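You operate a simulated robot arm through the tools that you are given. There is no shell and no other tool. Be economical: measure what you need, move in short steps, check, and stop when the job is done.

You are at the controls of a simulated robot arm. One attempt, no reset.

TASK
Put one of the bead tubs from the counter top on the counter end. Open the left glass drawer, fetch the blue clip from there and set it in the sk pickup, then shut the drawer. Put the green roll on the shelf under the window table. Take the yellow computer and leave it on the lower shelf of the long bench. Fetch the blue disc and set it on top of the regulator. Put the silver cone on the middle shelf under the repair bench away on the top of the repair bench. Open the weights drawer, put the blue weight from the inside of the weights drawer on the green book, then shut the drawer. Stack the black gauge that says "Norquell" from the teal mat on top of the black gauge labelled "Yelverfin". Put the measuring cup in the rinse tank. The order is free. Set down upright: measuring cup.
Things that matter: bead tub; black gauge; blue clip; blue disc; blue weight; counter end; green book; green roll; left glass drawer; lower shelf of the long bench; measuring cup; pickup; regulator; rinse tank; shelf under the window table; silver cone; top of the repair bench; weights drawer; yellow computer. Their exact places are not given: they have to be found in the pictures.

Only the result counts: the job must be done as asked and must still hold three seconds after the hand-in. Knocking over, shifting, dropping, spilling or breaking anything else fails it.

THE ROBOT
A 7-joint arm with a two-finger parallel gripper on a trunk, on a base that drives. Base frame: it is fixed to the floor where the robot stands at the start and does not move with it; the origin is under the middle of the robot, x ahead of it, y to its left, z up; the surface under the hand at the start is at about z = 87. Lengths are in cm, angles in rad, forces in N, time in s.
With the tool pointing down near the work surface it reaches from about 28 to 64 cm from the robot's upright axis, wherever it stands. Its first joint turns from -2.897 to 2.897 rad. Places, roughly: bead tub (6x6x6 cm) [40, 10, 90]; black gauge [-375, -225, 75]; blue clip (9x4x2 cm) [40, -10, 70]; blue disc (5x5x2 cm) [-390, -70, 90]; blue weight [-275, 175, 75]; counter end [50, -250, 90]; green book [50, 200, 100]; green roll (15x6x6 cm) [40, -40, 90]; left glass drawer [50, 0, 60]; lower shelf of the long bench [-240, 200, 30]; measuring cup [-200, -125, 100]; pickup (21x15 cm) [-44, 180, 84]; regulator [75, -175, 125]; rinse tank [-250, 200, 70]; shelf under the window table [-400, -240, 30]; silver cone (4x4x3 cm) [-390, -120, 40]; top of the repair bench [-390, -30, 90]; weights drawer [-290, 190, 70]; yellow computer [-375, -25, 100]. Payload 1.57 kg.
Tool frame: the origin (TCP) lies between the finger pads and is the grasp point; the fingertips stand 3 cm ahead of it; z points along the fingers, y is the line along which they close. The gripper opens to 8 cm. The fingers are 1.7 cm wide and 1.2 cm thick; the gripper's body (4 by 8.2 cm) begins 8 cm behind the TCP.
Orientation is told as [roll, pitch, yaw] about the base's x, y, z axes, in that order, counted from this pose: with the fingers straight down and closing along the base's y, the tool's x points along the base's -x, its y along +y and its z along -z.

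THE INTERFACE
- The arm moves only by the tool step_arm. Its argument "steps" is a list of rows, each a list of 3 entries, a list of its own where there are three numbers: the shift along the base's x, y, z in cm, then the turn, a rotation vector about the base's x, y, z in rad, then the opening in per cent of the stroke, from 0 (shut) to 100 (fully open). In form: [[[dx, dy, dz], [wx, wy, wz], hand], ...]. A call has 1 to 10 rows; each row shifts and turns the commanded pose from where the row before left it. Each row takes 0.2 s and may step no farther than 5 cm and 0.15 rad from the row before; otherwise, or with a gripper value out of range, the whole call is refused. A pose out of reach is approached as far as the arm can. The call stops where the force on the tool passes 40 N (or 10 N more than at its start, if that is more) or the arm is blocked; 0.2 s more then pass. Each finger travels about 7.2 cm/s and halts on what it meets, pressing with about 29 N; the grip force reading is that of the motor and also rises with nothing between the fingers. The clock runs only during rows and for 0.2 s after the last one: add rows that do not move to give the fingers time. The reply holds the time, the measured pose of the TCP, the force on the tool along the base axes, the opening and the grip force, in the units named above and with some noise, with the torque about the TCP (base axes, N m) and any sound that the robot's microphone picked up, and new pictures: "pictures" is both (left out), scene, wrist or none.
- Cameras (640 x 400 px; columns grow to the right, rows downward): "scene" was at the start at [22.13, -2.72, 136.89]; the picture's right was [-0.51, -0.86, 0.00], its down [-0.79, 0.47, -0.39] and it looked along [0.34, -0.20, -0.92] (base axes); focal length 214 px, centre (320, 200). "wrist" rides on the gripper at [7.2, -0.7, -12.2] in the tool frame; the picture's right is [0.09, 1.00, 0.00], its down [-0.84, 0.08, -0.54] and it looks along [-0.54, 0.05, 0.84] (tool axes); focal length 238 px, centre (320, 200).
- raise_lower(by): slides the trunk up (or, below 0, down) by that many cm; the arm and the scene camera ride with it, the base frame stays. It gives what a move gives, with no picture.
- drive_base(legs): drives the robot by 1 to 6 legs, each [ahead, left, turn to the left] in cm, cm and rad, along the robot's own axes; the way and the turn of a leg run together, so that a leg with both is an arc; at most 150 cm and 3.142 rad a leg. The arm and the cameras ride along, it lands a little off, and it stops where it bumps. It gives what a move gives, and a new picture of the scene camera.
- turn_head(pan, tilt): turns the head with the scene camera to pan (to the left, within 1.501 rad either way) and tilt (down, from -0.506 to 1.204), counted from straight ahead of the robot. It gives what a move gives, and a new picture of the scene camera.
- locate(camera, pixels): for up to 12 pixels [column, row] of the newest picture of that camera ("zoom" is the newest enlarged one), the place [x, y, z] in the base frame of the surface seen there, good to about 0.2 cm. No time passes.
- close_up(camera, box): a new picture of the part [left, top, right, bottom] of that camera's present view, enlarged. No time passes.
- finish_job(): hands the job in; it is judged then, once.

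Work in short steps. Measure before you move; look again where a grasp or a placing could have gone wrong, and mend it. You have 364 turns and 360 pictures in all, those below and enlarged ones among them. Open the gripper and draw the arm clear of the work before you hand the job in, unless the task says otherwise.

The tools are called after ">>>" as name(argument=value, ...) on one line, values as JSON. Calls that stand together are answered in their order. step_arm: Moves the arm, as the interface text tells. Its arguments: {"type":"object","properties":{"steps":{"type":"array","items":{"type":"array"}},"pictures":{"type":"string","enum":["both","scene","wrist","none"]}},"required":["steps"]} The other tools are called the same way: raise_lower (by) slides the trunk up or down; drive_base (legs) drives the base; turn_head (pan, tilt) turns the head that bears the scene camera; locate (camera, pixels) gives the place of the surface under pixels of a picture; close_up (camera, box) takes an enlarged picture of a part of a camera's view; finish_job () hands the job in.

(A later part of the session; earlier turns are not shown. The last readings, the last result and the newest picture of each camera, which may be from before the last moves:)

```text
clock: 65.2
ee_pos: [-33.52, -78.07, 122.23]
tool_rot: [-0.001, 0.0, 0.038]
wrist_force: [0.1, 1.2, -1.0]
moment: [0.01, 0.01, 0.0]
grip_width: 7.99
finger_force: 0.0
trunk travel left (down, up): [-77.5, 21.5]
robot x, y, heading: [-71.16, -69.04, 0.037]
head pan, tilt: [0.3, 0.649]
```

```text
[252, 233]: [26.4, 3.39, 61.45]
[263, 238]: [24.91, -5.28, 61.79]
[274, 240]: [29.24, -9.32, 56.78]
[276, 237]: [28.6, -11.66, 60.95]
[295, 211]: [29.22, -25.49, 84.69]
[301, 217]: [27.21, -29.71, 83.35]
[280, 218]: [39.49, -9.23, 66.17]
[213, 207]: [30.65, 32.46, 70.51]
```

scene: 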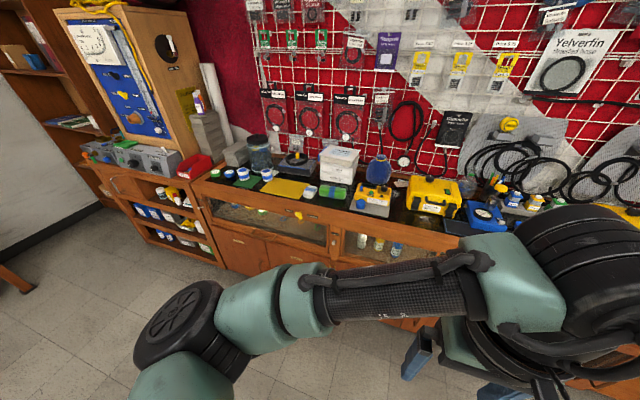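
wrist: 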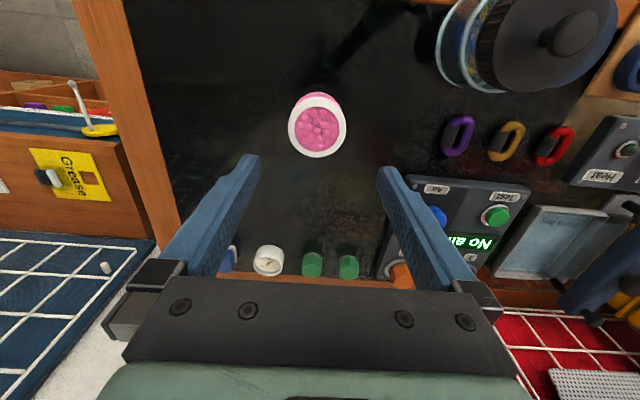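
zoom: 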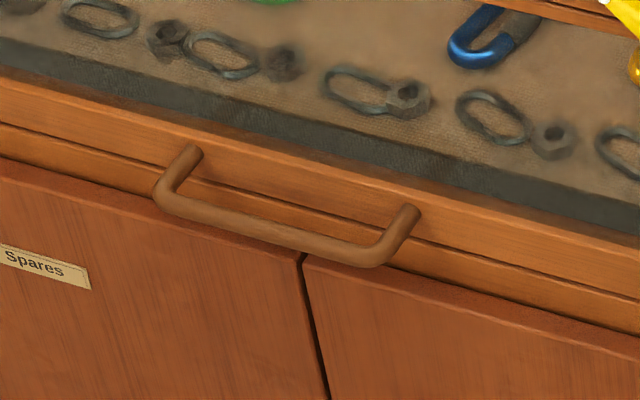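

I drive closer on the left side to see the latch knob face-on, trunk lowered.

>>> drive_base(legs=[[0, 85, 0], [44, 0, -0.037]])

>>> raise_lower(by=-35)

>>> turn_head(pan=-0.95, tilt=0.5)

```text
clock: 71.9
ee_pos: [6.71, 5.98, 122.15]
tool_rot: [-0.001, -0.001, 0.011]
wrist_force: [0.0, 0.0, 0.5]
moment: [0.02, 0.0, -0.01]
grip_width: 8.0
finger_force: 0.1
trunk travel left (down, up): [-77.5, 21.5]
robot x, y, heading: [-30.54, 15.54, 0.015]
head pan, tilt: [0.3, 0.649]
```

scene: 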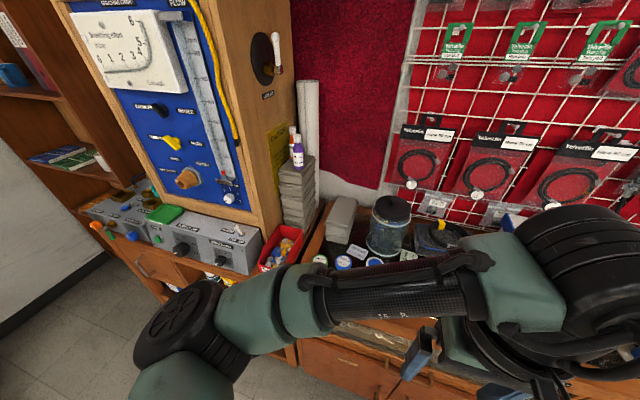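

```text
clock: 75.3
ee_pos: [6.82, 5.97, 87.26]
tool_rot: [-0.001, -0.001, 0.012]
wrist_force: [-0.1, 0.2, 0.2]
moment: [-0.01, 0.01, -0.04]
grip_width: 8.01
finger_force: 0.1
trunk travel left (down, up): [-42.5, 56.5]
robot x, y, heading: [-30.34, 15.73, 0.012]
head pan, tilt: [0.3, 0.649]
```

```text
clock: 76.7
ee_pos: [6.72, 6.01, 87.19]
tool_rot: [0.0, 0.0, 0.013]
wrist_force: [0.6, 0.2, 1.1]
moment: [0.0, -0.01, 0.0]
grip_width: 7.99
finger_force: 0.1
trunk travel left (down, up): [-42.5, 56.5]
robot x, y, heading: [-30.61, 15.47, 0.013]
head pan, tilt: [-0.949, 0.499]
```

scene: 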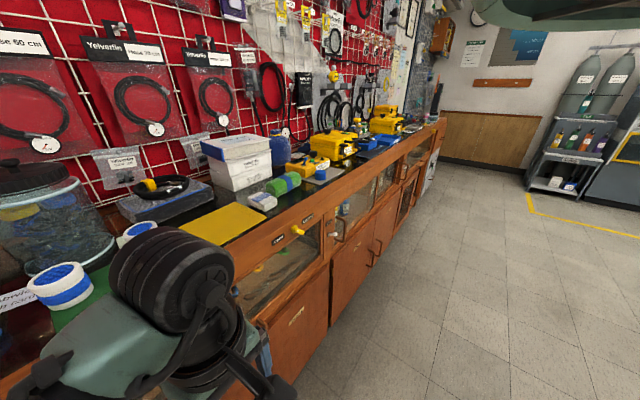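

>>> close_up(camera="scene", box=[230, 200, 350, 300])

>>> close_up(camera="scene", box=[265, 210, 329, 250])

```text
4.00 times, centred on (290, 250) of scene
```

zoom: 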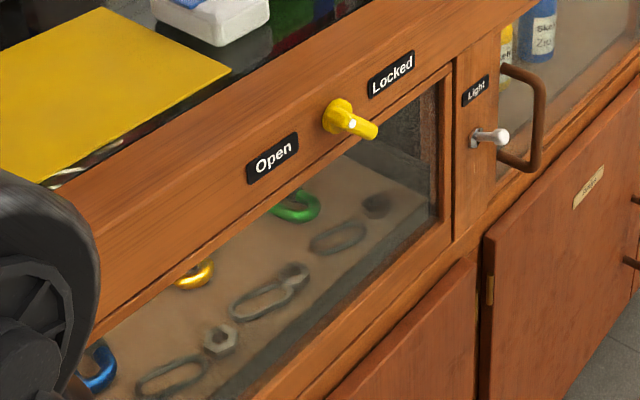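

```text
10.00 times, centred on (297, 230) of scene
```

zoom: 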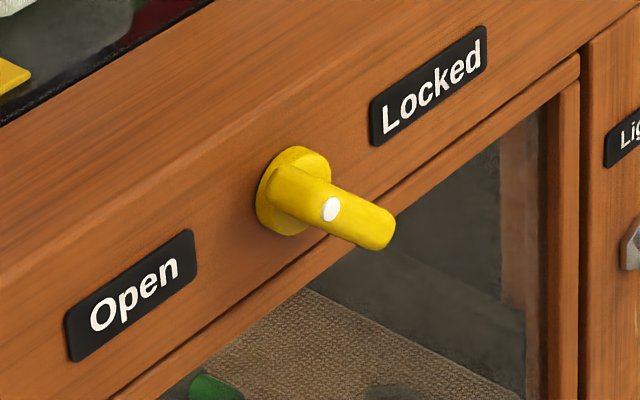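

I locate points on the lever, its base and dot to learn its direction.

>>> locate(camera="zoom", pixels=[[275, 205], [300, 165], [330, 208], [380, 228], [345, 190], [360, 235], [130, 295], [430, 85]])

```text
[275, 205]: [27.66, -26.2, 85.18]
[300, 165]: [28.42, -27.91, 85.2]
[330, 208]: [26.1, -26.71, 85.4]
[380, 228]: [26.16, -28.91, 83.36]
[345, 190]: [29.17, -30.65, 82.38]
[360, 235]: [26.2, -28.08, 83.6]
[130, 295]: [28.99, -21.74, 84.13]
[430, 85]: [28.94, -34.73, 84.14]
```

The dot on the yellow lever points toward "Open", so I take the drawer as unlocked. I align the base with the handle (y≈−3) and turn the tool 90° so the fingers can straddle the bar.

>>> drive_base(legs=[[0, -12, -0.013]])

>>> raise_lower(by=-8)

>>> step_arm(steps=[[[-1, 0, 0], [0, 0, 0.143], 50], [[-1, 0, 0], [0, 0, 0.143], 50], [[-1, 0, 0], [0, 0, 0.143], 50], [[0, 0, 0], [0, 0, 0.143], 50], [[0, 0, 0], [0, 0, 0.143], 50], [[0, 0, 0], [0, 0, 0.143], 50], [[0, 0, 0], [0, 0, 0.143], 50], [[0, 0, 0], [0, 0, 0.143], 50], [[0, 0, 0], [0, 0, 0.143], 50], [[0, 0, 0], [0, 0, 0.143], 50]], pictures="none")

>>> step_arm(steps=[[[0, 0, 0], [0, 0, 0.141], 50], [[0, 0, 0], [0, -0.13, 0], 50], [[0, 0, 0], [0, -0.13, 0], 50], [[0, 0, 0], [0, -0.13, 0], 50], [[0, 0, 0], [0, -0.13, 0], 50], [[0, 0, 0], [0, -0.13, 0], 50], [[0, 0, 0], [0, -0.13, 0], 50]])

```text
clock: 78.0
ee_pos: [6.72, -6.63, 87.29]
tool_rot: [0.001, 0.001, -0.003]
wrist_force: [0.1, 0.1, -0.3]
moment: [0.03, -0.01, 0.01]
grip_width: 8.0
finger_force: 0.1
trunk travel left (down, up): [-42.5, 56.5]
robot x, y, heading: [-30.58, 4.08, -0.009]
head pan, tilt: [-0.949, 0.499]
```

scene: 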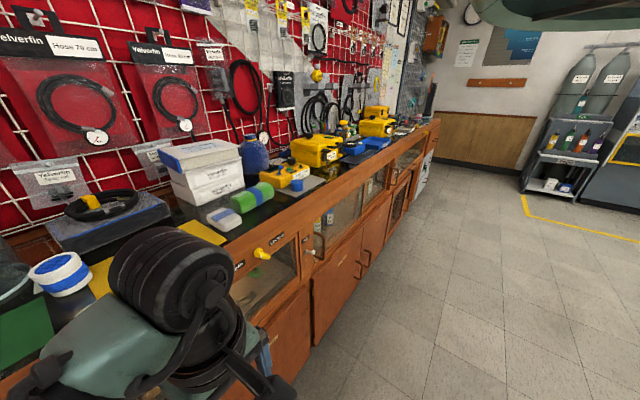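

```text
clock: 79.2
ee_pos: [6.72, -6.65, 79.21]
tool_rot: [-0.001, 0.001, -0.002]
wrist_force: [0.4, 0.4, 0.6]
moment: [0.01, 0.0, -0.04]
grip_width: 8.02
finger_force: 0.1
trunk travel left (down, up): [-34.5, 64.5]
robot x, y, heading: [-30.55, 4.16, -0.002]
head pan, tilt: [-0.949, 0.499]
```

```text
clock: 81.3
ee_pos: [3.61, -6.6, 79.17]
tool_rot: [-0.001, 0.0, 1.431]
wrist_force: [-0.1, 0.4, 0.0]
moment: [-0.01, -0.01, 0.0]
grip_width: 4.0
finger_force: 0.0
trunk travel left (down, up): [-34.5, 64.5]
robot x, y, heading: [-30.34, 3.58, -0.002]
head pan, tilt: [-0.949, 0.499]
```

```text
clock: 83.0
ee_pos: [11.45, -6.93, 77.97]
tool_rot: [-0.781, -0.002, 1.568]
wrist_force: [0.1, -0.1, 0.2]
moment: [-0.02, -0.03, 0.0]
grip_width: 4.0
finger_force: 0.1
out of reach, approached as far as the arm can: row 1, 3, 4, 5, 6, 7
trunk travel left (down, up): [-34.5, 64.5]
robot x, y, heading: [-30.49, 3.96, -0.002]
head pan, tilt: [-0.949, 0.499]
```

scene: 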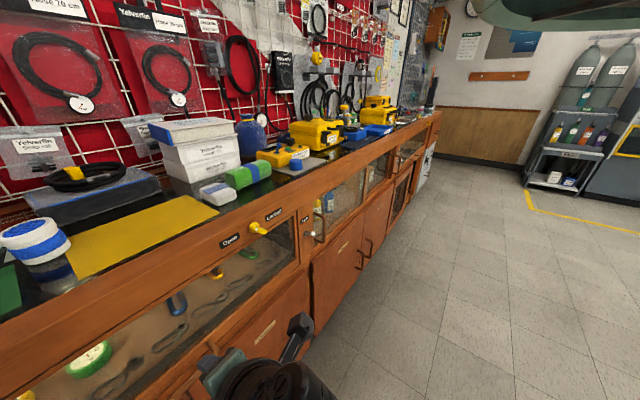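
wrist: 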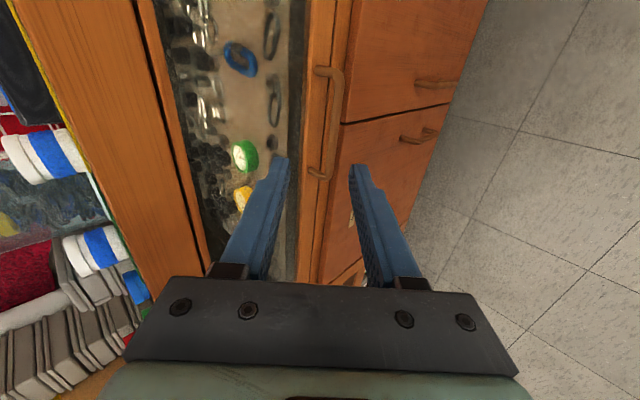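

The tool is tilted 45° with the handle visible in the wrist view at (330,120). I measure the bar.

>>> locate(camera="wrist", pixels=[[338, 80], [336, 120], [328, 165], [322, 72], [316, 173], [307, 130], [240, 60], [233, 45]])

```text
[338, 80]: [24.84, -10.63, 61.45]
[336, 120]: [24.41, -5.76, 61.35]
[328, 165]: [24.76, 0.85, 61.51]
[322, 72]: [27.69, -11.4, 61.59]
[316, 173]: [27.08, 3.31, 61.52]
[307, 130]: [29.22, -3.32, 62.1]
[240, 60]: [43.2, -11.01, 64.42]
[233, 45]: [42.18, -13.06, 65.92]
```

Bar: x≈24.9, z≈61.3, y −11…3. I move to a pre-approach point about (18.6, −4.5, 67.5).

>>> step_arm(steps=[[[2.4, 0.8, -3.5], [0, 0, 0], 50], [[2.4, 0.8, -3.5], [0, 0, 0], 50], [[2.4, 0.8, -3.5], [0, 0, 0], 50], [[0, 0, 0], [0, 0, 0], 50]], pictures="wrist")

```text
clock: 84.0
ee_pos: [18.7, -4.28, 67.33]
tool_rot: [-0.78, -0.002, 1.568]
wrist_force: [0.0, -0.8, 0.3]
moment: [0.02, 0.0, 0.02]
grip_width: 4.0
finger_force: 0.0
trunk travel left (down, up): [-34.5, 64.5]
robot x, y, heading: [-30.68, 3.24, -0.002]
head pan, tilt: [-0.949, 0.499]
```

wrist: 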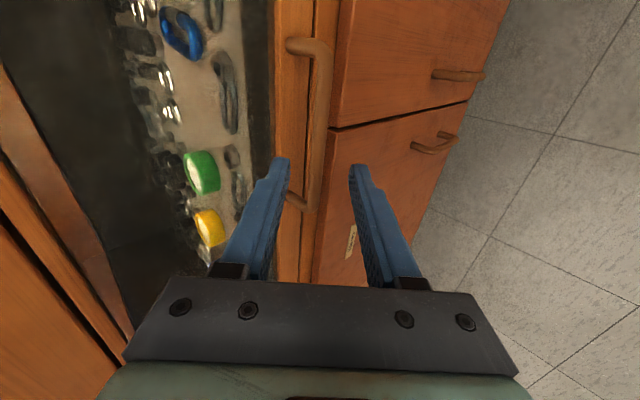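

The bar lies centred between the fingers; I advance along the tool and close.

>>> step_arm(steps=[[[2.8, 0, -2.8], [0, 0, 0], 50], [[2.7, 0, -2.7], [0, 0, 0], 50], [[0, 0, 0], [0, 0, 0], 50], [[0, 0, 0], [0, 0, 0], 0], [[0, 0, 0], [0, 0, 0], 0], [[0, 0, 0], [0, 0, 0], 0]], pictures="wrist")

```text
clock: 85.3
ee_pos: [23.96, -4.37, 61.93]
tool_rot: [-0.785, -0.002, 1.568]
wrist_force: [4.7, -1.6, 10.4]
moment: [-0.13, -0.21, -0.05]
grip_width: 1.27
finger_force: 30.1
trunk travel left (down, up): [-34.5, 64.5]
robot x, y, heading: [-30.78, 3.76, 0.008]
head pan, tilt: [-0.949, 0.499]
```

wrist: 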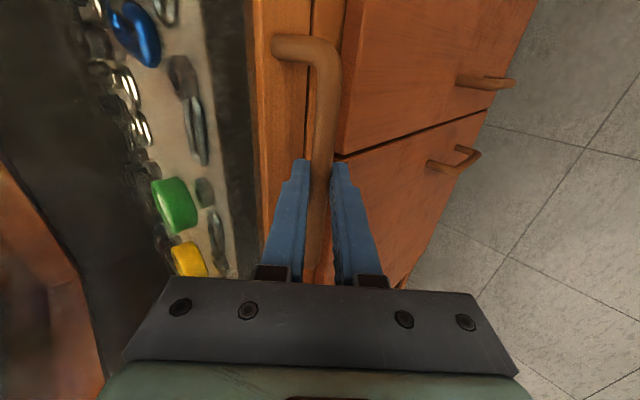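

The bar is gripped (1.27 cm). I pull toward the robot.

>>> step_arm(steps=[[[-2, 0, 0], [0, 0, 0], 0], [[-3, 0, 0], [0, 0, 0], 0], [[-3, 0, 0], [0, 0, 0], 0], [[0, 0, 0], [0, 0, 0], 0]])

```text
clock: 86.3
ee_pos: [16.15, -4.36, 61.88]
tool_rot: [-0.78, -0.003, 1.567]
wrist_force: [-1.5, 1.9, 13.5]
moment: [0.12, -0.13, 0.22]
grip_width: 1.3
finger_force: 29.6
trunk travel left (down, up): [-34.5, 64.5]
robot x, y, heading: [-30.63, 3.76, -0.001]
head pan, tilt: [-0.949, 0.499]
```

scene: 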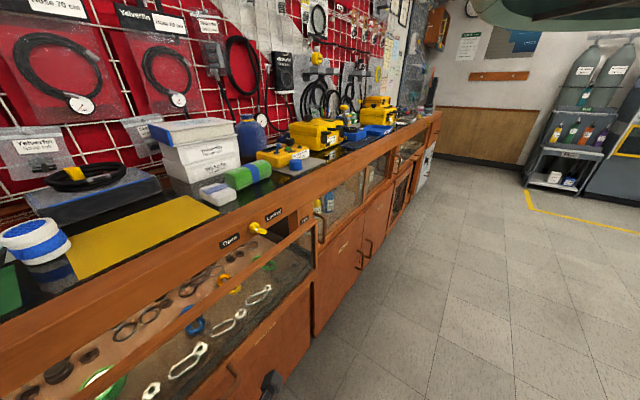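
wrist: 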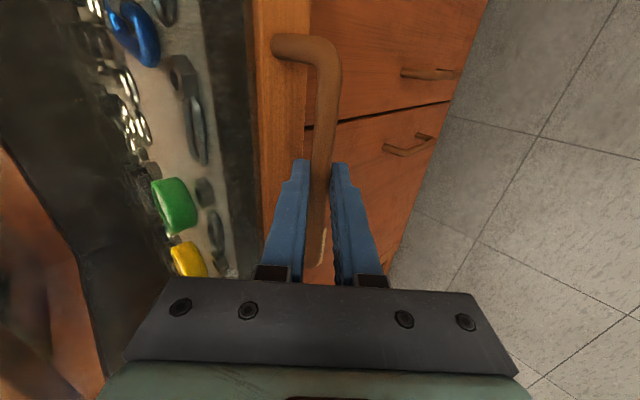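

It slides open. I pull a little more with the arm, then back the base 9 cm to open about 21 cm.

>>> step_arm(steps=[[[-2, 0, 0], [0, 0, 0], 0], [[-2, 0, 0], [0, 0, 0], 0], [[0, 0, 0], [0, 0, 0], 0]], pictures="none")

>>> drive_base(legs=[[-9, 0, 0]])

```text
clock: 87.2
ee_pos: [12.15, -4.3, 61.93]
tool_rot: [-0.777, -0.002, 1.569]
wrist_force: [-2.4, 4.6, 7.0]
moment: [-0.01, -0.01, 0.13]
grip_width: 1.27
finger_force: 29.6
trunk travel left (down, up): [-34.5, 64.5]
robot x, y, heading: [-30.56, 3.65, -0.003]
head pan, tilt: [-0.949, 0.499]
```

```text
clock: 88.2
ee_pos: [3.35, -4.4, 61.78]
tool_rot: [-0.778, -0.001, 1.57]
wrist_force: [-2.4, 3.1, 3.3]
moment: [0.1, -0.01, 0.16]
grip_width: 1.28
finger_force: 29.6
trunk travel left (down, up): [-34.5, 64.5]
robot x, y, heading: [-39.37, 3.71, 0.002]
head pan, tilt: [-0.949, 0.499]
```

scene: 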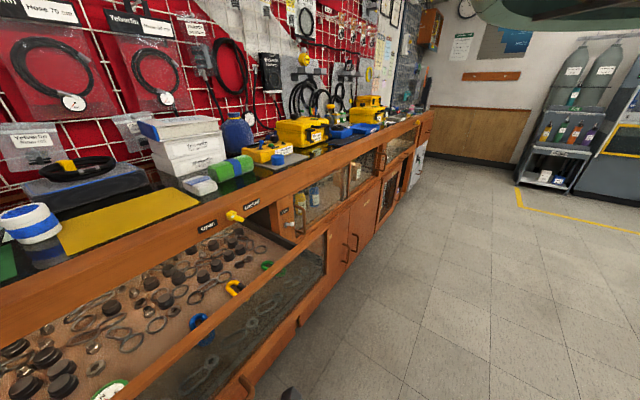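

Drawer open ~20.6 cm with clips and grommets visible inside. I open the fingers partly and back out diagonally (raise 2, drive back 4).

>>> step_arm(steps=[[[0, 0, 0], [0, 0, 0], 60], [[0, 0, 0], [0, 0, 0], 60], [[0, 0, 0], [0, 0, 0], 60]], pictures="wrist")

>>> raise_lower(by=2)

>>> drive_base(legs=[[-4, 0, 0]])

>>> raise_lower(by=2)

>>> drive_base(legs=[[-8, 0, 0]])

```text
clock: 89.0
ee_pos: [3.45, -4.42, 61.83]
tool_rot: [-0.778, -0.001, 1.57]
wrist_force: [-0.2, 0.4, -0.4]
moment: [0.02, -0.01, 0.01]
grip_width: 4.79
finger_force: 0.0
trunk travel left (down, up): [-34.5, 64.5]
robot x, y, heading: [-39.58, 3.9, -0.001]
head pan, tilt: [-0.949, 0.499]
```

wrist: 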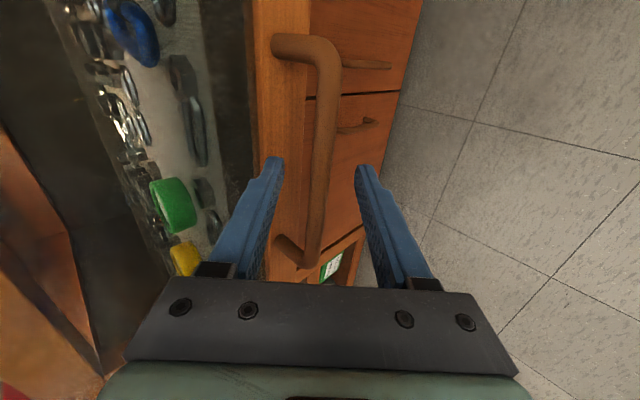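

```text
clock: 89.7
ee_pos: [3.26, -4.42, 64.0]
tool_rot: [-0.778, -0.002, 1.57]
wrist_force: [0.1, -0.4, 0.0]
moment: [0.05, -0.03, -0.01]
grip_width: 4.81
finger_force: 0.1
trunk travel left (down, up): [-36.5, 62.5]
robot x, y, heading: [-39.37, 3.48, -0.002]
head pan, tilt: [-0.949, 0.499]
```

```text
clock: 90.6
ee_pos: [-0.72, -4.31, 63.83]
tool_rot: [-0.779, -0.001, 1.571]
wrist_force: [0.0, -0.3, -0.3]
moment: [0.03, 0.01, 0.03]
grip_width: 4.78
finger_force: 0.3
trunk travel left (down, up): [-36.5, 62.5]
robot x, y, heading: [-43.77, 3.86, -0.001]
head pan, tilt: [-0.949, 0.499]
```

scene: 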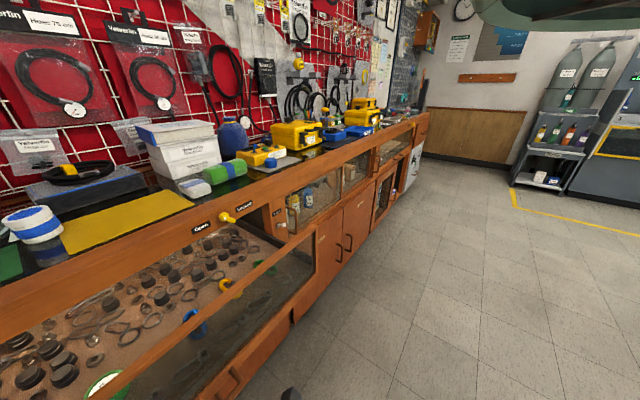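

```text
clock: 91.3
ee_pos: [-0.67, -4.36, 65.88]
tool_rot: [-0.78, -0.002, 1.571]
wrist_force: [0.5, 0.6, -0.2]
moment: [-0.01, 0.0, -0.03]
grip_width: 4.81
finger_force: 0.1
trunk travel left (down, up): [-38.5, 60.5]
robot x, y, heading: [-43.16, 3.79, -0.006]
head pan, tilt: [-0.949, 0.499]
```

```text
clock: 92.3
ee_pos: [-8.73, -4.39, 65.88]
tool_rot: [-0.779, 0.0, 1.57]
wrist_force: [0.0, 0.0, 0.1]
moment: [0.01, -0.04, 0.0]
grip_width: 4.79
finger_force: 0.1
trunk travel left (down, up): [-38.5, 60.5]
robot x, y, heading: [-51.24, 3.39, -0.001]
head pan, tilt: [-0.949, 0.499]
```

scene: 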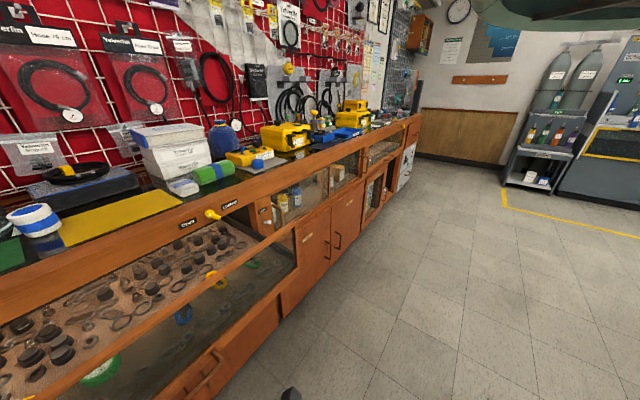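

Free of the handle. I raise the trunk, set the tool vertical again and look down into the drawer.

>>> raise_lower(by=30)

>>> step_arm(steps=[[[0, 0, 0], [0, 0.13, 0], 60], [[0, 0, 0], [0, 0.13, 0], 60], [[0, 0, 0], [0, 0.13, 0], 60], [[0, 0, 0], [0, 0.13, 0], 60], [[0, 0, 0], [0, 0.13, 0], 60], [[0, 0, 0], [0, 0.13, 0], 60]], pictures="none")

>>> turn_head(pan=-0.3, tilt=0.9)

```text
clock: 95.3
ee_pos: [-8.55, -4.21, 95.76]
tool_rot: [-0.779, -0.001, 1.57]
wrist_force: [0.2, 0.6, 0.9]
moment: [0.02, 0.01, 0.0]
grip_width: 4.81
finger_force: 0.1
trunk travel left (down, up): [-68.5, 30.5]
robot x, y, heading: [-51.31, 3.85, -0.0]
head pan, tilt: [-0.949, 0.499]
```

```text
clock: 96.7
ee_pos: [-8.69, -4.34, 95.79]
tool_rot: [0.004, -0.004, 1.57]
wrist_force: [0.2, -0.1, 0.8]
moment: [0.02, 0.02, 0.0]
grip_width: 4.81
finger_force: 0.1
trunk travel left (down, up): [-68.5, 30.5]
robot x, y, heading: [-51.72, 3.66, 0.003]
head pan, tilt: [-0.949, 0.499]
```

```text
clock: 97.8
ee_pos: [-8.55, -4.33, 95.86]
tool_rot: [0.002, 0.0, 1.569]
wrist_force: [0.5, 0.5, 0.4]
moment: [-0.02, 0.0, -0.01]
grip_width: 4.82
finger_force: 0.1
trunk travel left (down, up): [-68.5, 30.5]
robot x, y, heading: [-51.57, 3.6, -0.001]
head pan, tilt: [-0.3, 0.901]
```

scene: 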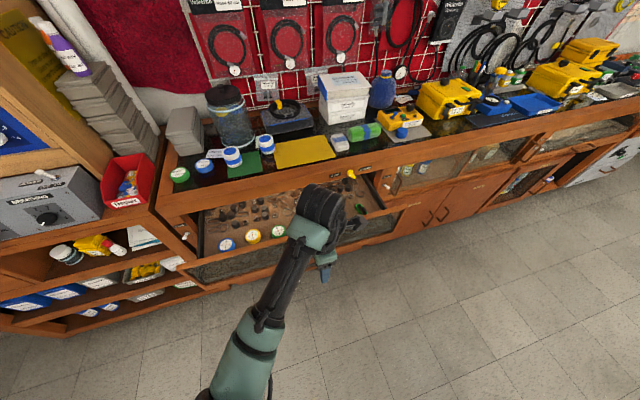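

I drive ahead so the hand is above the open drawer and view it with the wrist camera.

>>> drive_base(legs=[[22, 0, 0]])

>>> step_arm(steps=[[[0, 0, 1], [0, 0, 0], 60]], pictures="wrist")

```text
clock: 99.4
ee_pos: [12.94, -4.39, 95.86]
tool_rot: [0.001, -0.001, 1.57]
wrist_force: [1.0, 0.0, 0.4]
moment: [0.0, 0.0, -0.02]
grip_width: 4.79
finger_force: 0.1
trunk travel left (down, up): [-68.5, 30.5]
robot x, y, heading: [-29.6, 3.8, -0.003]
head pan, tilt: [-0.3, 0.901]
```

scene: 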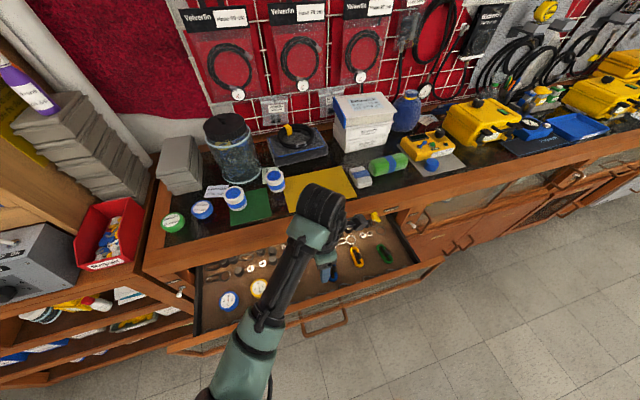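

```text
clock: 99.8
ee_pos: [12.91, -4.39, 96.97]
tool_rot: [0.002, 0.0, 1.57]
wrist_force: [-1.2, 0.3, 0.1]
moment: [0.01, -0.02, -0.01]
grip_width: 4.81
finger_force: 0.1
trunk travel left (down, up): [-68.5, 30.5]
robot x, y, heading: [-29.31, 3.64, -0.001]
head pan, tilt: [-0.3, 0.901]
```

wrist: 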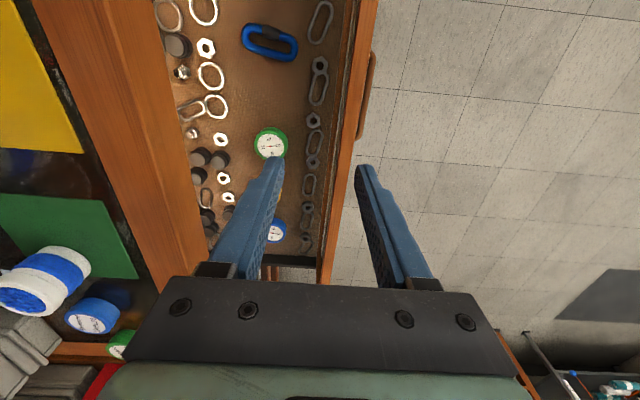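

The blue clip is at wrist (270,42), its long axis near the x direction. I measure it.

>>> close_up(camera="wrist", box=[220, 5, 320, 75])

>>> locate(camera="wrist", pixels=[[246, 33], [294, 50], [270, 30], [268, 55], [270, 42], [285, 40], [255, 48], [330, 20], [165, 20], [345, 100]])

```text
5.71 times, centred on (270, 40) of wrist
```

zoom: 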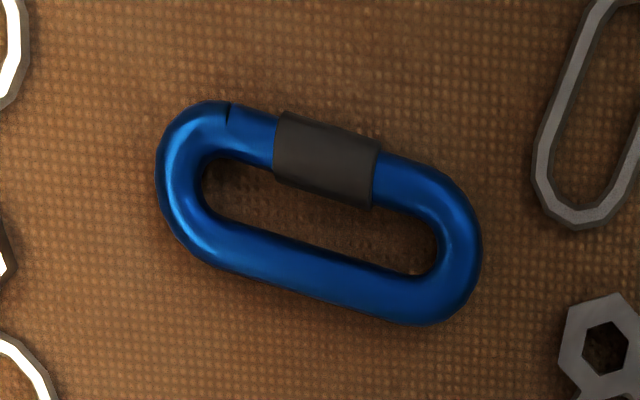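

```text
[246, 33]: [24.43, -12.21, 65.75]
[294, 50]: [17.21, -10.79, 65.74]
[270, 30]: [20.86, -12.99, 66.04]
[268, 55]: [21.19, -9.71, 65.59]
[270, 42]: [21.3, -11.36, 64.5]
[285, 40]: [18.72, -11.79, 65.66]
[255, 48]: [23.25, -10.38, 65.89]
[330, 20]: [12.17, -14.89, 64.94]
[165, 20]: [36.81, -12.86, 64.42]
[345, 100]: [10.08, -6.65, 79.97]
```

Clip centre (20.8, −11.4), floor z 64.5, top ~66.3, long axis tilted −0.19 rad. I rotate the hand to yaw −0.19 while moving above it.

>>> step_arm(steps=[[[0.8, -0.7, 0], [0, 0, -0.147], 100], [[0.8, -0.7, 0], [0, 0, -0.147], 100], [[0.8, -0.7, 0], [0, 0, -0.147], 100], [[0.8, -0.7, 0], [0, 0, -0.147], 100], [[0.8, -0.7, 0], [0, 0, -0.147], 100], [[0.8, -0.7, 0], [0, 0, -0.147], 100], [[0.8, -0.7, 0], [0, 0, -0.147], 100], [[0.8, -0.7, 0], [0, 0, -0.147], 100], [[0.8, -0.7, 0], [0, 0, -0.147], 100], [[0.7, -0.7, 0], [0, 0, -0.147], 100]], pictures="none")

>>> step_arm(steps=[[[0, 0, 0], [0, 0, -0.147], 100], [[0, 0, 0], [0, 0, -0.143], 100], [[0, 0, -5], [0, 0, 0], 100], [[0, 0, -5], [0, 0, 0], 100], [[0, 0, 0], [0, 0, 0], 100]])

```text
clock: 102.0
ee_pos: [20.97, -11.46, 96.79]
tool_rot: [0.0, -0.002, 0.096]
wrist_force: [-0.3, 1.0, 1.2]
moment: [0.02, -0.03, 0.0]
grip_width: 8.0
finger_force: 0.1
trunk travel left (down, up): [-68.5, 30.5]
robot x, y, heading: [-29.69, 3.87, -0.006]
head pan, tilt: [-0.3, 0.901]
```

```text
clock: 103.2
ee_pos: [20.91, -11.29, 86.8]
tool_rot: [0.002, -0.001, -0.192]
wrist_force: [1.1, 0.3, 0.9]
moment: [-0.01, 0.01, 0.02]
grip_width: 7.99
finger_force: 0.0
trunk travel left (down, up): [-68.5, 30.5]
robot x, y, heading: [-29.72, 4.23, -0.001]
head pan, tilt: [-0.3, 0.901]
```

scene: 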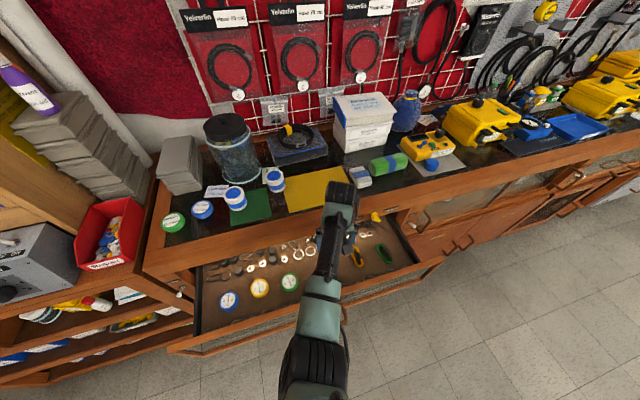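
wrist: 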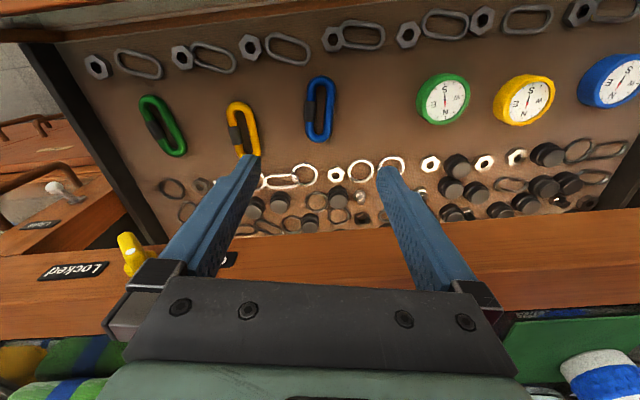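

The clip (320,108) is centred between the fingers. I descend carefully to z≈67.9.

>>> step_arm(steps=[[[0, 0, -5], [0, 0, 0], 100], [[0, 0, -5], [0, 0, 0], 100], [[0, 0, -4], [0, 0, 0], 100], [[0, 0, 0], [0, 0, 0], 100]])

```text
clock: 104.2
ee_pos: [20.85, -11.46, 72.88]
tool_rot: [0.001, -0.001, -0.192]
wrist_force: [-1.0, -0.4, -0.4]
moment: [-0.03, 0.0, -0.06]
grip_width: 8.02
finger_force: 0.1
trunk travel left (down, up): [-68.5, 30.5]
robot x, y, heading: [-29.92, 3.3, -0.0]
head pan, tilt: [-0.3, 0.901]
```

scene: 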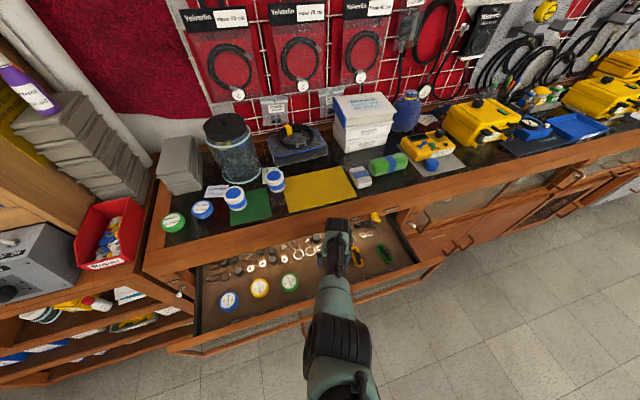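
wrist: 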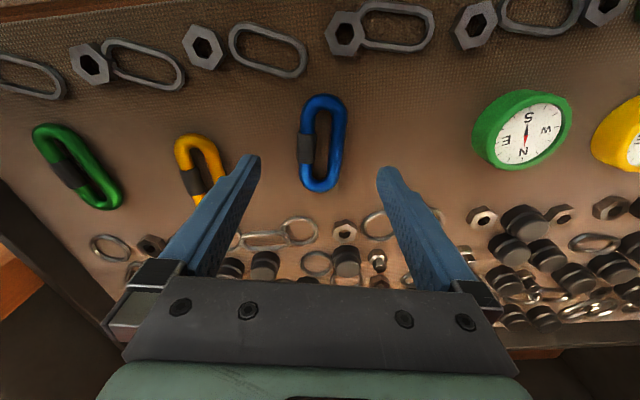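

I check the yellow clip's distance to the left finger and re-measure the blue clip.

>>> locate(camera="wrist", pixels=[[214, 160], [200, 190], [302, 150], [340, 130], [320, 100], [318, 185], [180, 145]])

```text
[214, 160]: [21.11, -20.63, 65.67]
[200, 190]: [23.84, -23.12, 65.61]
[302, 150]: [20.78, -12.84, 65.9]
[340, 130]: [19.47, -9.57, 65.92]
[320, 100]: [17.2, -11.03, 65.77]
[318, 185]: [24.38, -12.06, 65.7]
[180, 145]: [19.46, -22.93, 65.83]
```

Yellow clip is 9 cm off—safe. I descend 5 cm and grip.

>>> step_arm(steps=[[[0, 0, -3], [0, 0, 0], 100], [[0, 0, -2], [0, 0, 0], 100], [[0, 0, 0], [0, 0, 0], 100], [[0, 0, 0], [0, 0, 0], 10], [[0, 0, 0], [0, 0, 0], 10], [[0, 0, 0], [0, 0, 0], 10], [[0, 0, 4], [0, 0, 0], 10], [[0, 0, 5], [0, 0, 0], 10]], pictures="wrist")

```text
clock: 106.0
ee_pos: [24.14, -12.82, 76.31]
tool_rot: [0.001, 0.0, -0.191]
wrist_force: [-0.2, 0.3, 0.3]
moment: [0.0, 0.03, 0.01]
grip_width: 0.78
finger_force: 0.0
out of reach, approached as far as the arm can: row 1, 2, 7, 8
trunk travel left (down, up): [-68.5, 30.5]
robot x, y, heading: [-29.65, 3.68, -0.003]
head pan, tilt: [-0.3, 0.901]
```

wrist: 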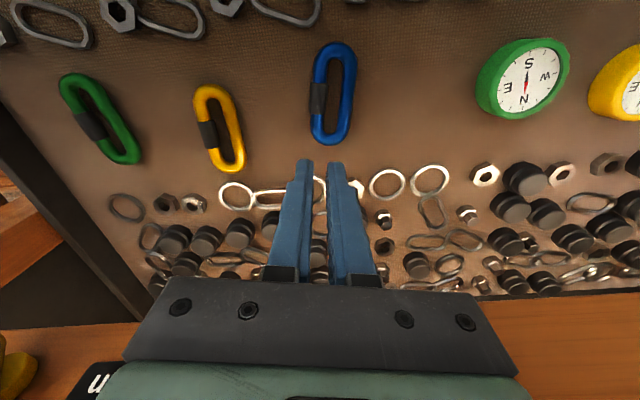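

The arm ran out of downward reach and slid off; nothing was touched. I reopen, go up and use the trunk to lower instead.

>>> step_arm(steps=[[[0, 0, 5], [0, 0, 0], 100], [[-2, 1, 3], [0, 0, 0], 100], [[0, 0, 0], [0, 0, 0], 100]], pictures="none")

>>> raise_lower(by=-9)

```text
clock: 106.4
ee_pos: [24.33, -13.05, 78.37]
tool_rot: [0.006, 0.041, -0.187]
wrist_force: [-6.8, -0.1, 4.2]
moment: [0.04, -0.76, 0.02]
grip_width: 6.4
finger_force: 0.0
out of reach, approached as far as the arm can: row 1, 2
trunk travel left (down, up): [-68.5, 30.5]
robot x, y, heading: [-29.76, 3.63, 0.002]
head pan, tilt: [-0.3, 0.901]
stopped in row 2: the force on the tool passed its limit at 52 N (the readings are from after the stop); the commanded pose is now the measured one
```

```text
clock: 107.7
ee_pos: [24.26, -13.09, 69.37]
tool_rot: [0.004, 0.041, -0.187]
wrist_force: [-13.8, -1.0, 3.8]
moment: [0.16, -1.73, 0.06]
grip_width: 7.99
finger_force: 0.1
trunk travel left (down, up): [-59.5, 39.5]
robot x, y, heading: [-29.58, 3.95, 0.001]
head pan, tilt: [-0.3, 0.901]
```

There is contact (−14 N in x): the hand presses the counter lip. I back off in −x and up and look.

>>> step_arm(steps=[[[-1.5, 0.5, 0], [0, 0, 0], 100], [[-1.5, 1, 1], [0, 0, 0], 100], [[0, 0, 0], [0, 0, 0], 100]])

```text
clock: 108.5
ee_pos: [24.13, -12.68, 68.7]
tool_rot: [0.005, 0.042, -0.187]
wrist_force: [-0.1, 0.1, 0.2]
moment: [0.01, -0.04, 0.04]
grip_width: 8.02
finger_force: 0.1
out of reach, approached as far as the arm can: row 1, 2
trunk travel left (down, up): [-59.5, 39.5]
robot x, y, heading: [-29.7, 4.04, 0.002]
head pan, tilt: [-0.3, 0.901]
```

scene: 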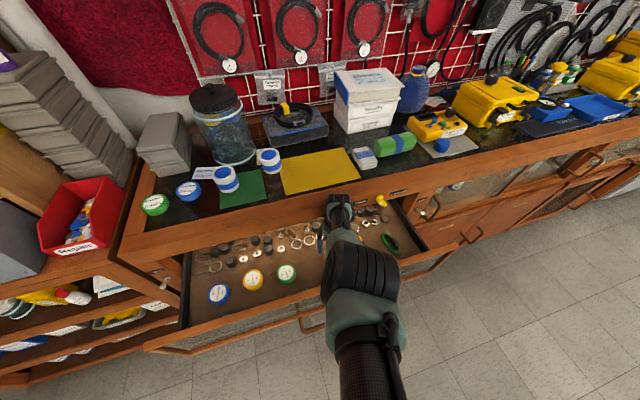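
wrist: 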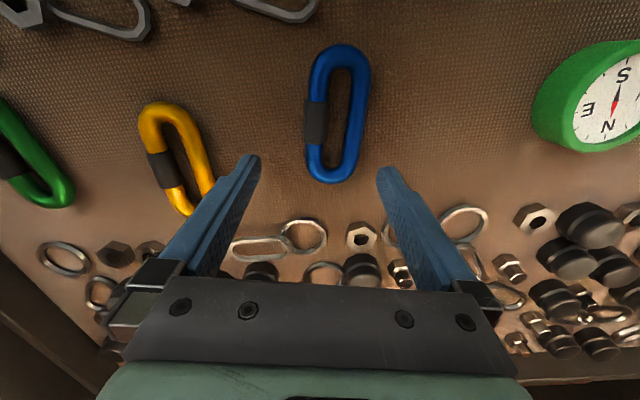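

The arm is at a joint limit this low; I lift out by the trunk, move the arm up to its normal posture, and will then lower with the trunk.

>>> raise_lower(by=18)

>>> step_arm(steps=[[[0, 0, 4], [0, 0, 0], 100], [[0, 0, 4], [0, -0.04, 0], 100], [[0, 0, 5], [0, 0, 0], 100], [[-1, 0.5, 4], [0, 0, 0], 100], [[-1, 0.5, 4], [0, 0, 0], 100], [[-1, 0.3, 4], [0, 0, 0], 100], [[0, 0, 4], [0, 0, 0], 100]])

```text
clock: 110.5
ee_pos: [24.06, -12.65, 86.84]
tool_rot: [0.003, 0.042, -0.185]
wrist_force: [0.4, -0.2, 0.2]
moment: [0.02, 0.01, 0.02]
grip_width: 7.98
finger_force: 0.1
trunk travel left (down, up): [-77.5, 21.5]
robot x, y, heading: [-29.96, 3.59, 0.005]
head pan, tilt: [-0.3, 0.901]
```

```text
clock: 112.1
ee_pos: [32.69, -15.41, 111.91]
tool_rot: [0.015, 0.005, -0.187]
wrist_force: [-0.3, -0.7, -0.5]
moment: [0.0, 0.02, 0.02]
grip_width: 8.03
finger_force: 0.0
out of reach, approached as far as the arm can: row 1, 2, 3, 4, 5, 6, 7
trunk travel left (down, up): [-77.5, 21.5]
robot x, y, heading: [-29.9, 3.49, 0.001]
head pan, tilt: [-0.3, 0.901]
```

scene: 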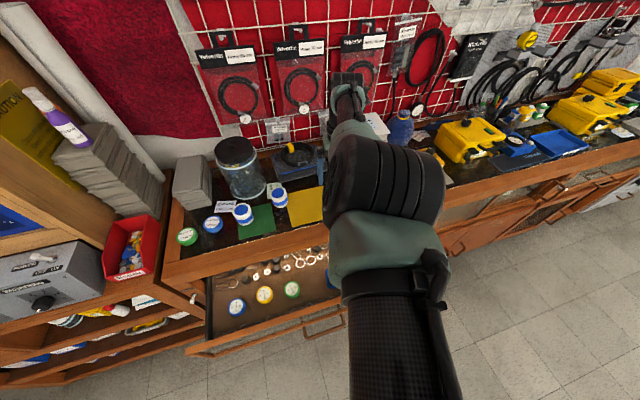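
wrist: 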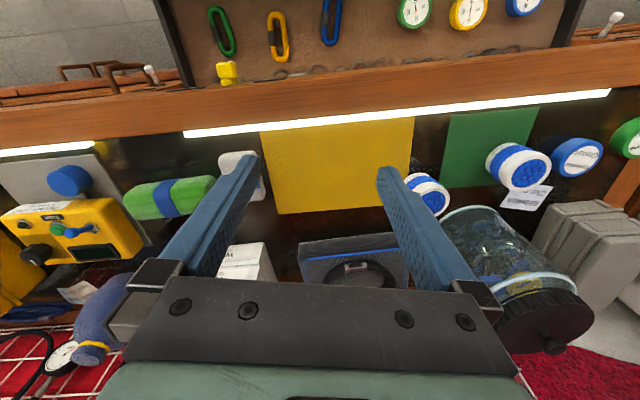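

The arm is now stretched out (63 cm ahead). I draw it back toward the robot with yaw to zero and check it follows.

>>> step_arm(steps=[[[-3, 1, 1], [0, 0, 0.05], 100], [[-4, 1, 1], [0, 0, 0.05], 100], [[-4, 1, 1], [0, 0, 0.05], 100], [[-4, 1, 0], [0, 0, 0.04], 100], [[0, 0, 0], [0, 0, 0], 100]])

```text
clock: 113.3
ee_pos: [32.38, -16.53, 113.63]
tool_rot: [0.014, 0.006, 0.003]
wrist_force: [-0.6, 0.1, -0.4]
moment: [-0.03, 0.0, -0.01]
grip_width: 7.99
finger_force: 0.1
out of reach, approached as far as the arm can: row 1, 2, 3, 4
trunk travel left (down, up): [-77.5, 21.5]
robot x, y, heading: [-29.64, 3.96, 0.002]
head pan, tilt: [-0.3, 0.901]
```

scene: 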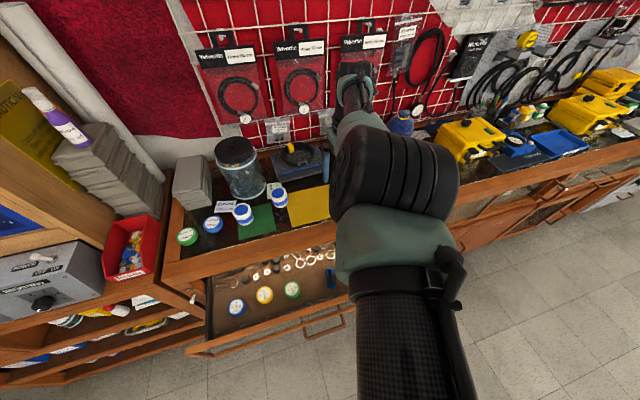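
wrist: 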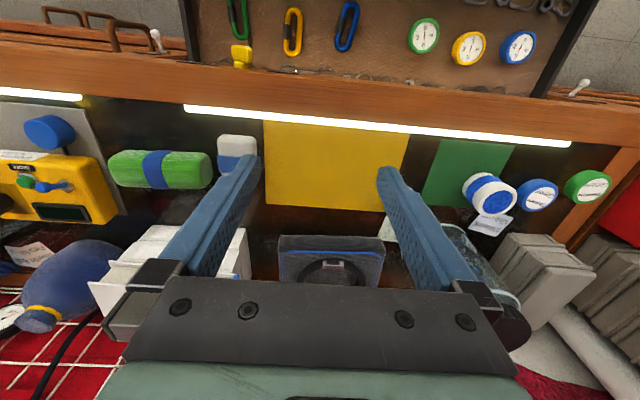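

It doesn't come back—some joint is at its limit. I try moving up with the arm to leave that corner.

>>> step_arm(steps=[[[0, 0, 5], [0, 0, 0], 100], [[0, 0, 5], [0, 0, 0], 100], [[0, 0, 5], [0, 0, 0], 100], [[0, 0, 5], [0, 0, 0], 100], [[-4, 0, 3], [0, 0, 0], 100], [[-4, 0, 3], [0, 0, 0], 100], [[-4, 0, 0], [0, 0, 0], 100], [[-4, 0, 0], [0, 0, 0], 100]])

```text
clock: 115.1
ee_pos: [27.0, -16.6, 141.56]
tool_rot: [0.014, 0.003, 0.004]
wrist_force: [0.1, -0.6, -0.4]
moment: [0.02, 0.0, -0.01]
grip_width: 7.99
finger_force: 0.1
out of reach, approached as far as the arm can: row 3, 4, 5, 6, 7, 8
trunk travel left (down, up): [-77.5, 21.5]
robot x, y, heading: [-29.47, 3.78, 0.001]
head pan, tilt: [-0.3, 0.901]
```

scene: 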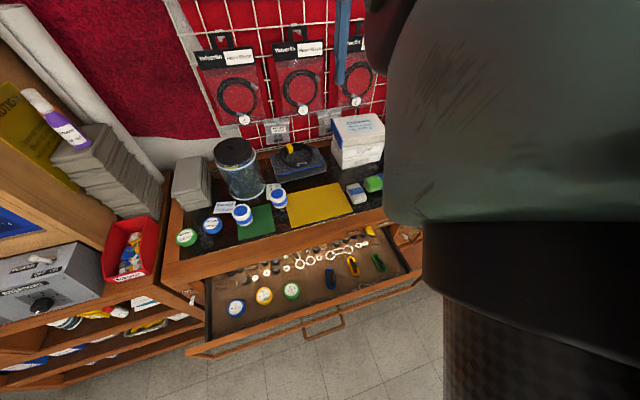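
wrist: 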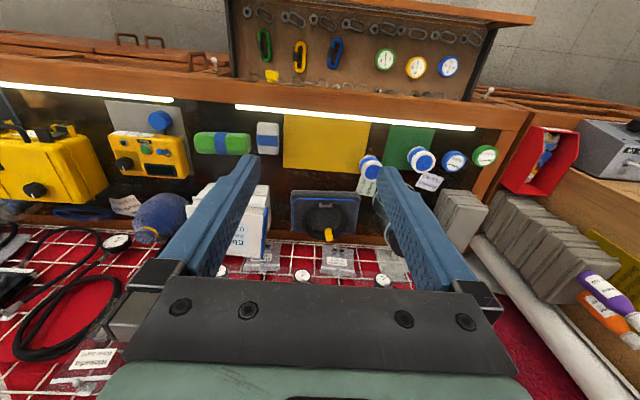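

I swing the hand left at this height to let the elbow unfold.

>>> step_arm(steps=[[[-1, 4.5, 0], [0, 0, 0], 100], [[-1, 4.5, 0], [0, 0, 0], 100], [[-1, 4.5, 0], [0, 0, 0], 100], [[-1, 4.5, 0], [0, 0, 0], 100], [[-2, 4.5, 0], [0, 0, 0], 100], [[-4, 0, 0], [0, 0, 0], 100], [[-4, 0, 0], [0, 0, 0], 100]], pictures="scene")

```text
clock: 116.7
ee_pos: [27.3, -14.88, 142.97]
tool_rot: [0.011, -0.002, -0.008]
wrist_force: [-0.2, -0.4, -0.4]
moment: [0.01, 0.01, -0.01]
grip_width: 7.99
finger_force: 0.1
out of reach, approached as far as the arm can: row 1, 2, 3, 4, 5, 6, 7
trunk travel left (down, up): [-77.5, 21.5]
robot x, y, heading: [-29.72, 4.01, -0.006]
head pan, tilt: [-0.3, 0.901]
```

scene: 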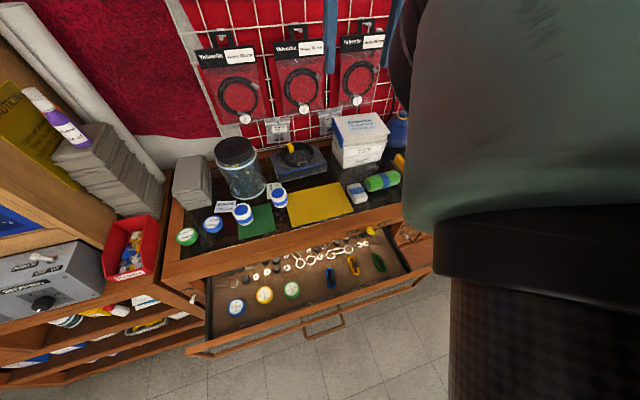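

I test whether the last joint is the limit: turn the yaw +0.6 along with a retreat.

>>> step_arm(steps=[[[0, 0, 0], [0, 0, 0.15], 100], [[0, 0, 0], [0, 0, 0.15], 100], [[0, 0, 0], [0, 0, 0.15], 100], [[0, 0, 0], [0, 0, 0.15], 100], [[-4, 0, 0], [0, 0, 0], 100], [[-4, 0, 0], [0, 0, 0], 100], [[-4, 0, 0], [0, 0, 0], 100]], pictures="scene")

```text
clock: 118.3
ee_pos: [15.36, -14.46, 142.83]
tool_rot: [0.009, 0.006, 0.605]
wrist_force: [1.3, 0.1, 0.3]
moment: [-0.01, 0.02, -0.02]
grip_width: 8.0
finger_force: 0.0
trunk travel left (down, up): [-77.5, 21.5]
robot x, y, heading: [-29.95, 4.17, 0.0]
head pan, tilt: [-0.3, 0.901]
```

scene: 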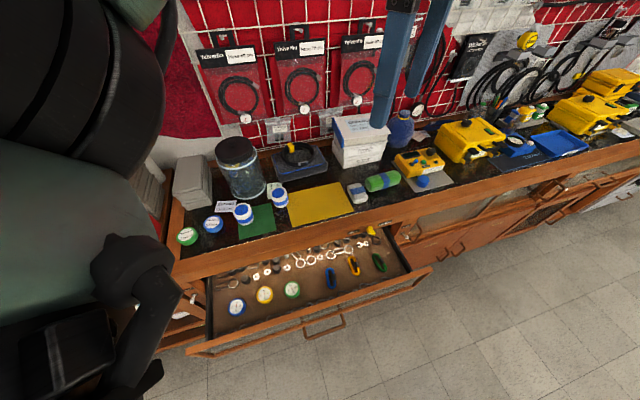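

That freed it — the last joint was at its limit; the elbow is back on the left. I shift the base left 10 cm (bearing to the clip more to the right) and lower the trunk before working low.

>>> drive_base(legs=[[0, 11, 0]])

>>> raise_lower(by=-35)

>>> step_arm(steps=[[[1.5, -2.4, -1], [0, 0, -0.12], 100], [[1.5, -2, -1], [0, 0, -0.12], 100], [[1, -1.5, -1], [0, 0, -0.12], 100], [[0.5, -1, -1], [0, 0, -0.12], 100], [[0.5, -0.5, -1], [0, 0, -0.12], 100], [[0, 0, 0], [0, 0, 0], 100]])

```text
clock: 119.5
ee_pos: [15.47, -3.36, 142.72]
tool_rot: [0.013, 0.003, 0.603]
wrist_force: [0.2, -0.6, 1.3]
moment: [0.02, 0.0, 0.01]
grip_width: 7.99
finger_force: 0.1
trunk travel left (down, up): [-77.5, 21.5]
robot x, y, heading: [-29.86, 15.06, -0.005]
head pan, tilt: [-0.3, 0.901]
```

scene: 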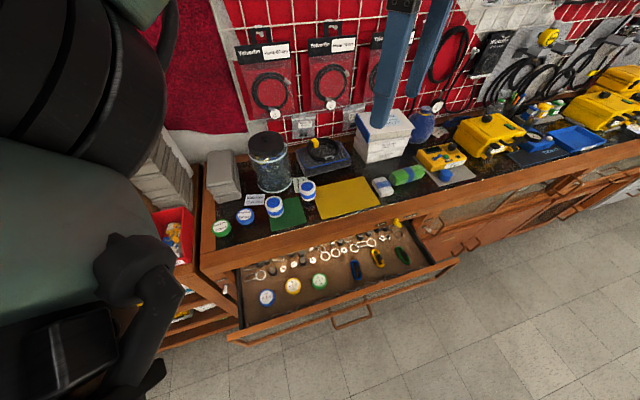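

```text
clock: 122.9
ee_pos: [15.49, -3.34, 107.8]
tool_rot: [0.013, 0.005, 0.604]
wrist_force: [-0.3, 0.6, -1.2]
moment: [-0.02, -0.01, 0.0]
grip_width: 7.99
finger_force: 0.0
trunk travel left (down, up): [-42.5, 56.5]
robot x, y, heading: [-30.0, 14.57, 0.002]
head pan, tilt: [-0.3, 0.901]
```

```text
clock: 124.3
ee_pos: [20.39, -10.93, 102.81]
tool_rot: [0.012, 0.005, 0.001]
wrist_force: [-0.1, 0.8, -0.1]
moment: [-0.01, 0.01, 0.03]
grip_width: 8.01
finger_force: 0.1
trunk travel left (down, up): [-42.5, 56.5]
robot x, y, heading: [-29.98, 15.15, -0.003]
head pan, tilt: [-0.3, 0.901]
```

scene: 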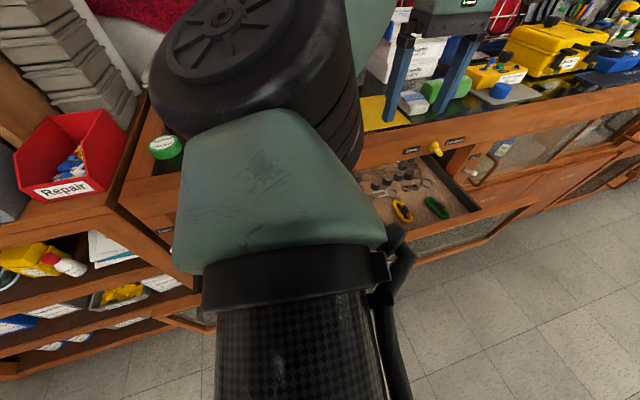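
wrist: 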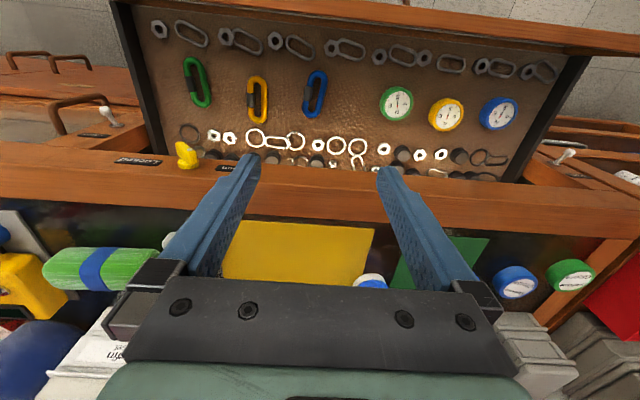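

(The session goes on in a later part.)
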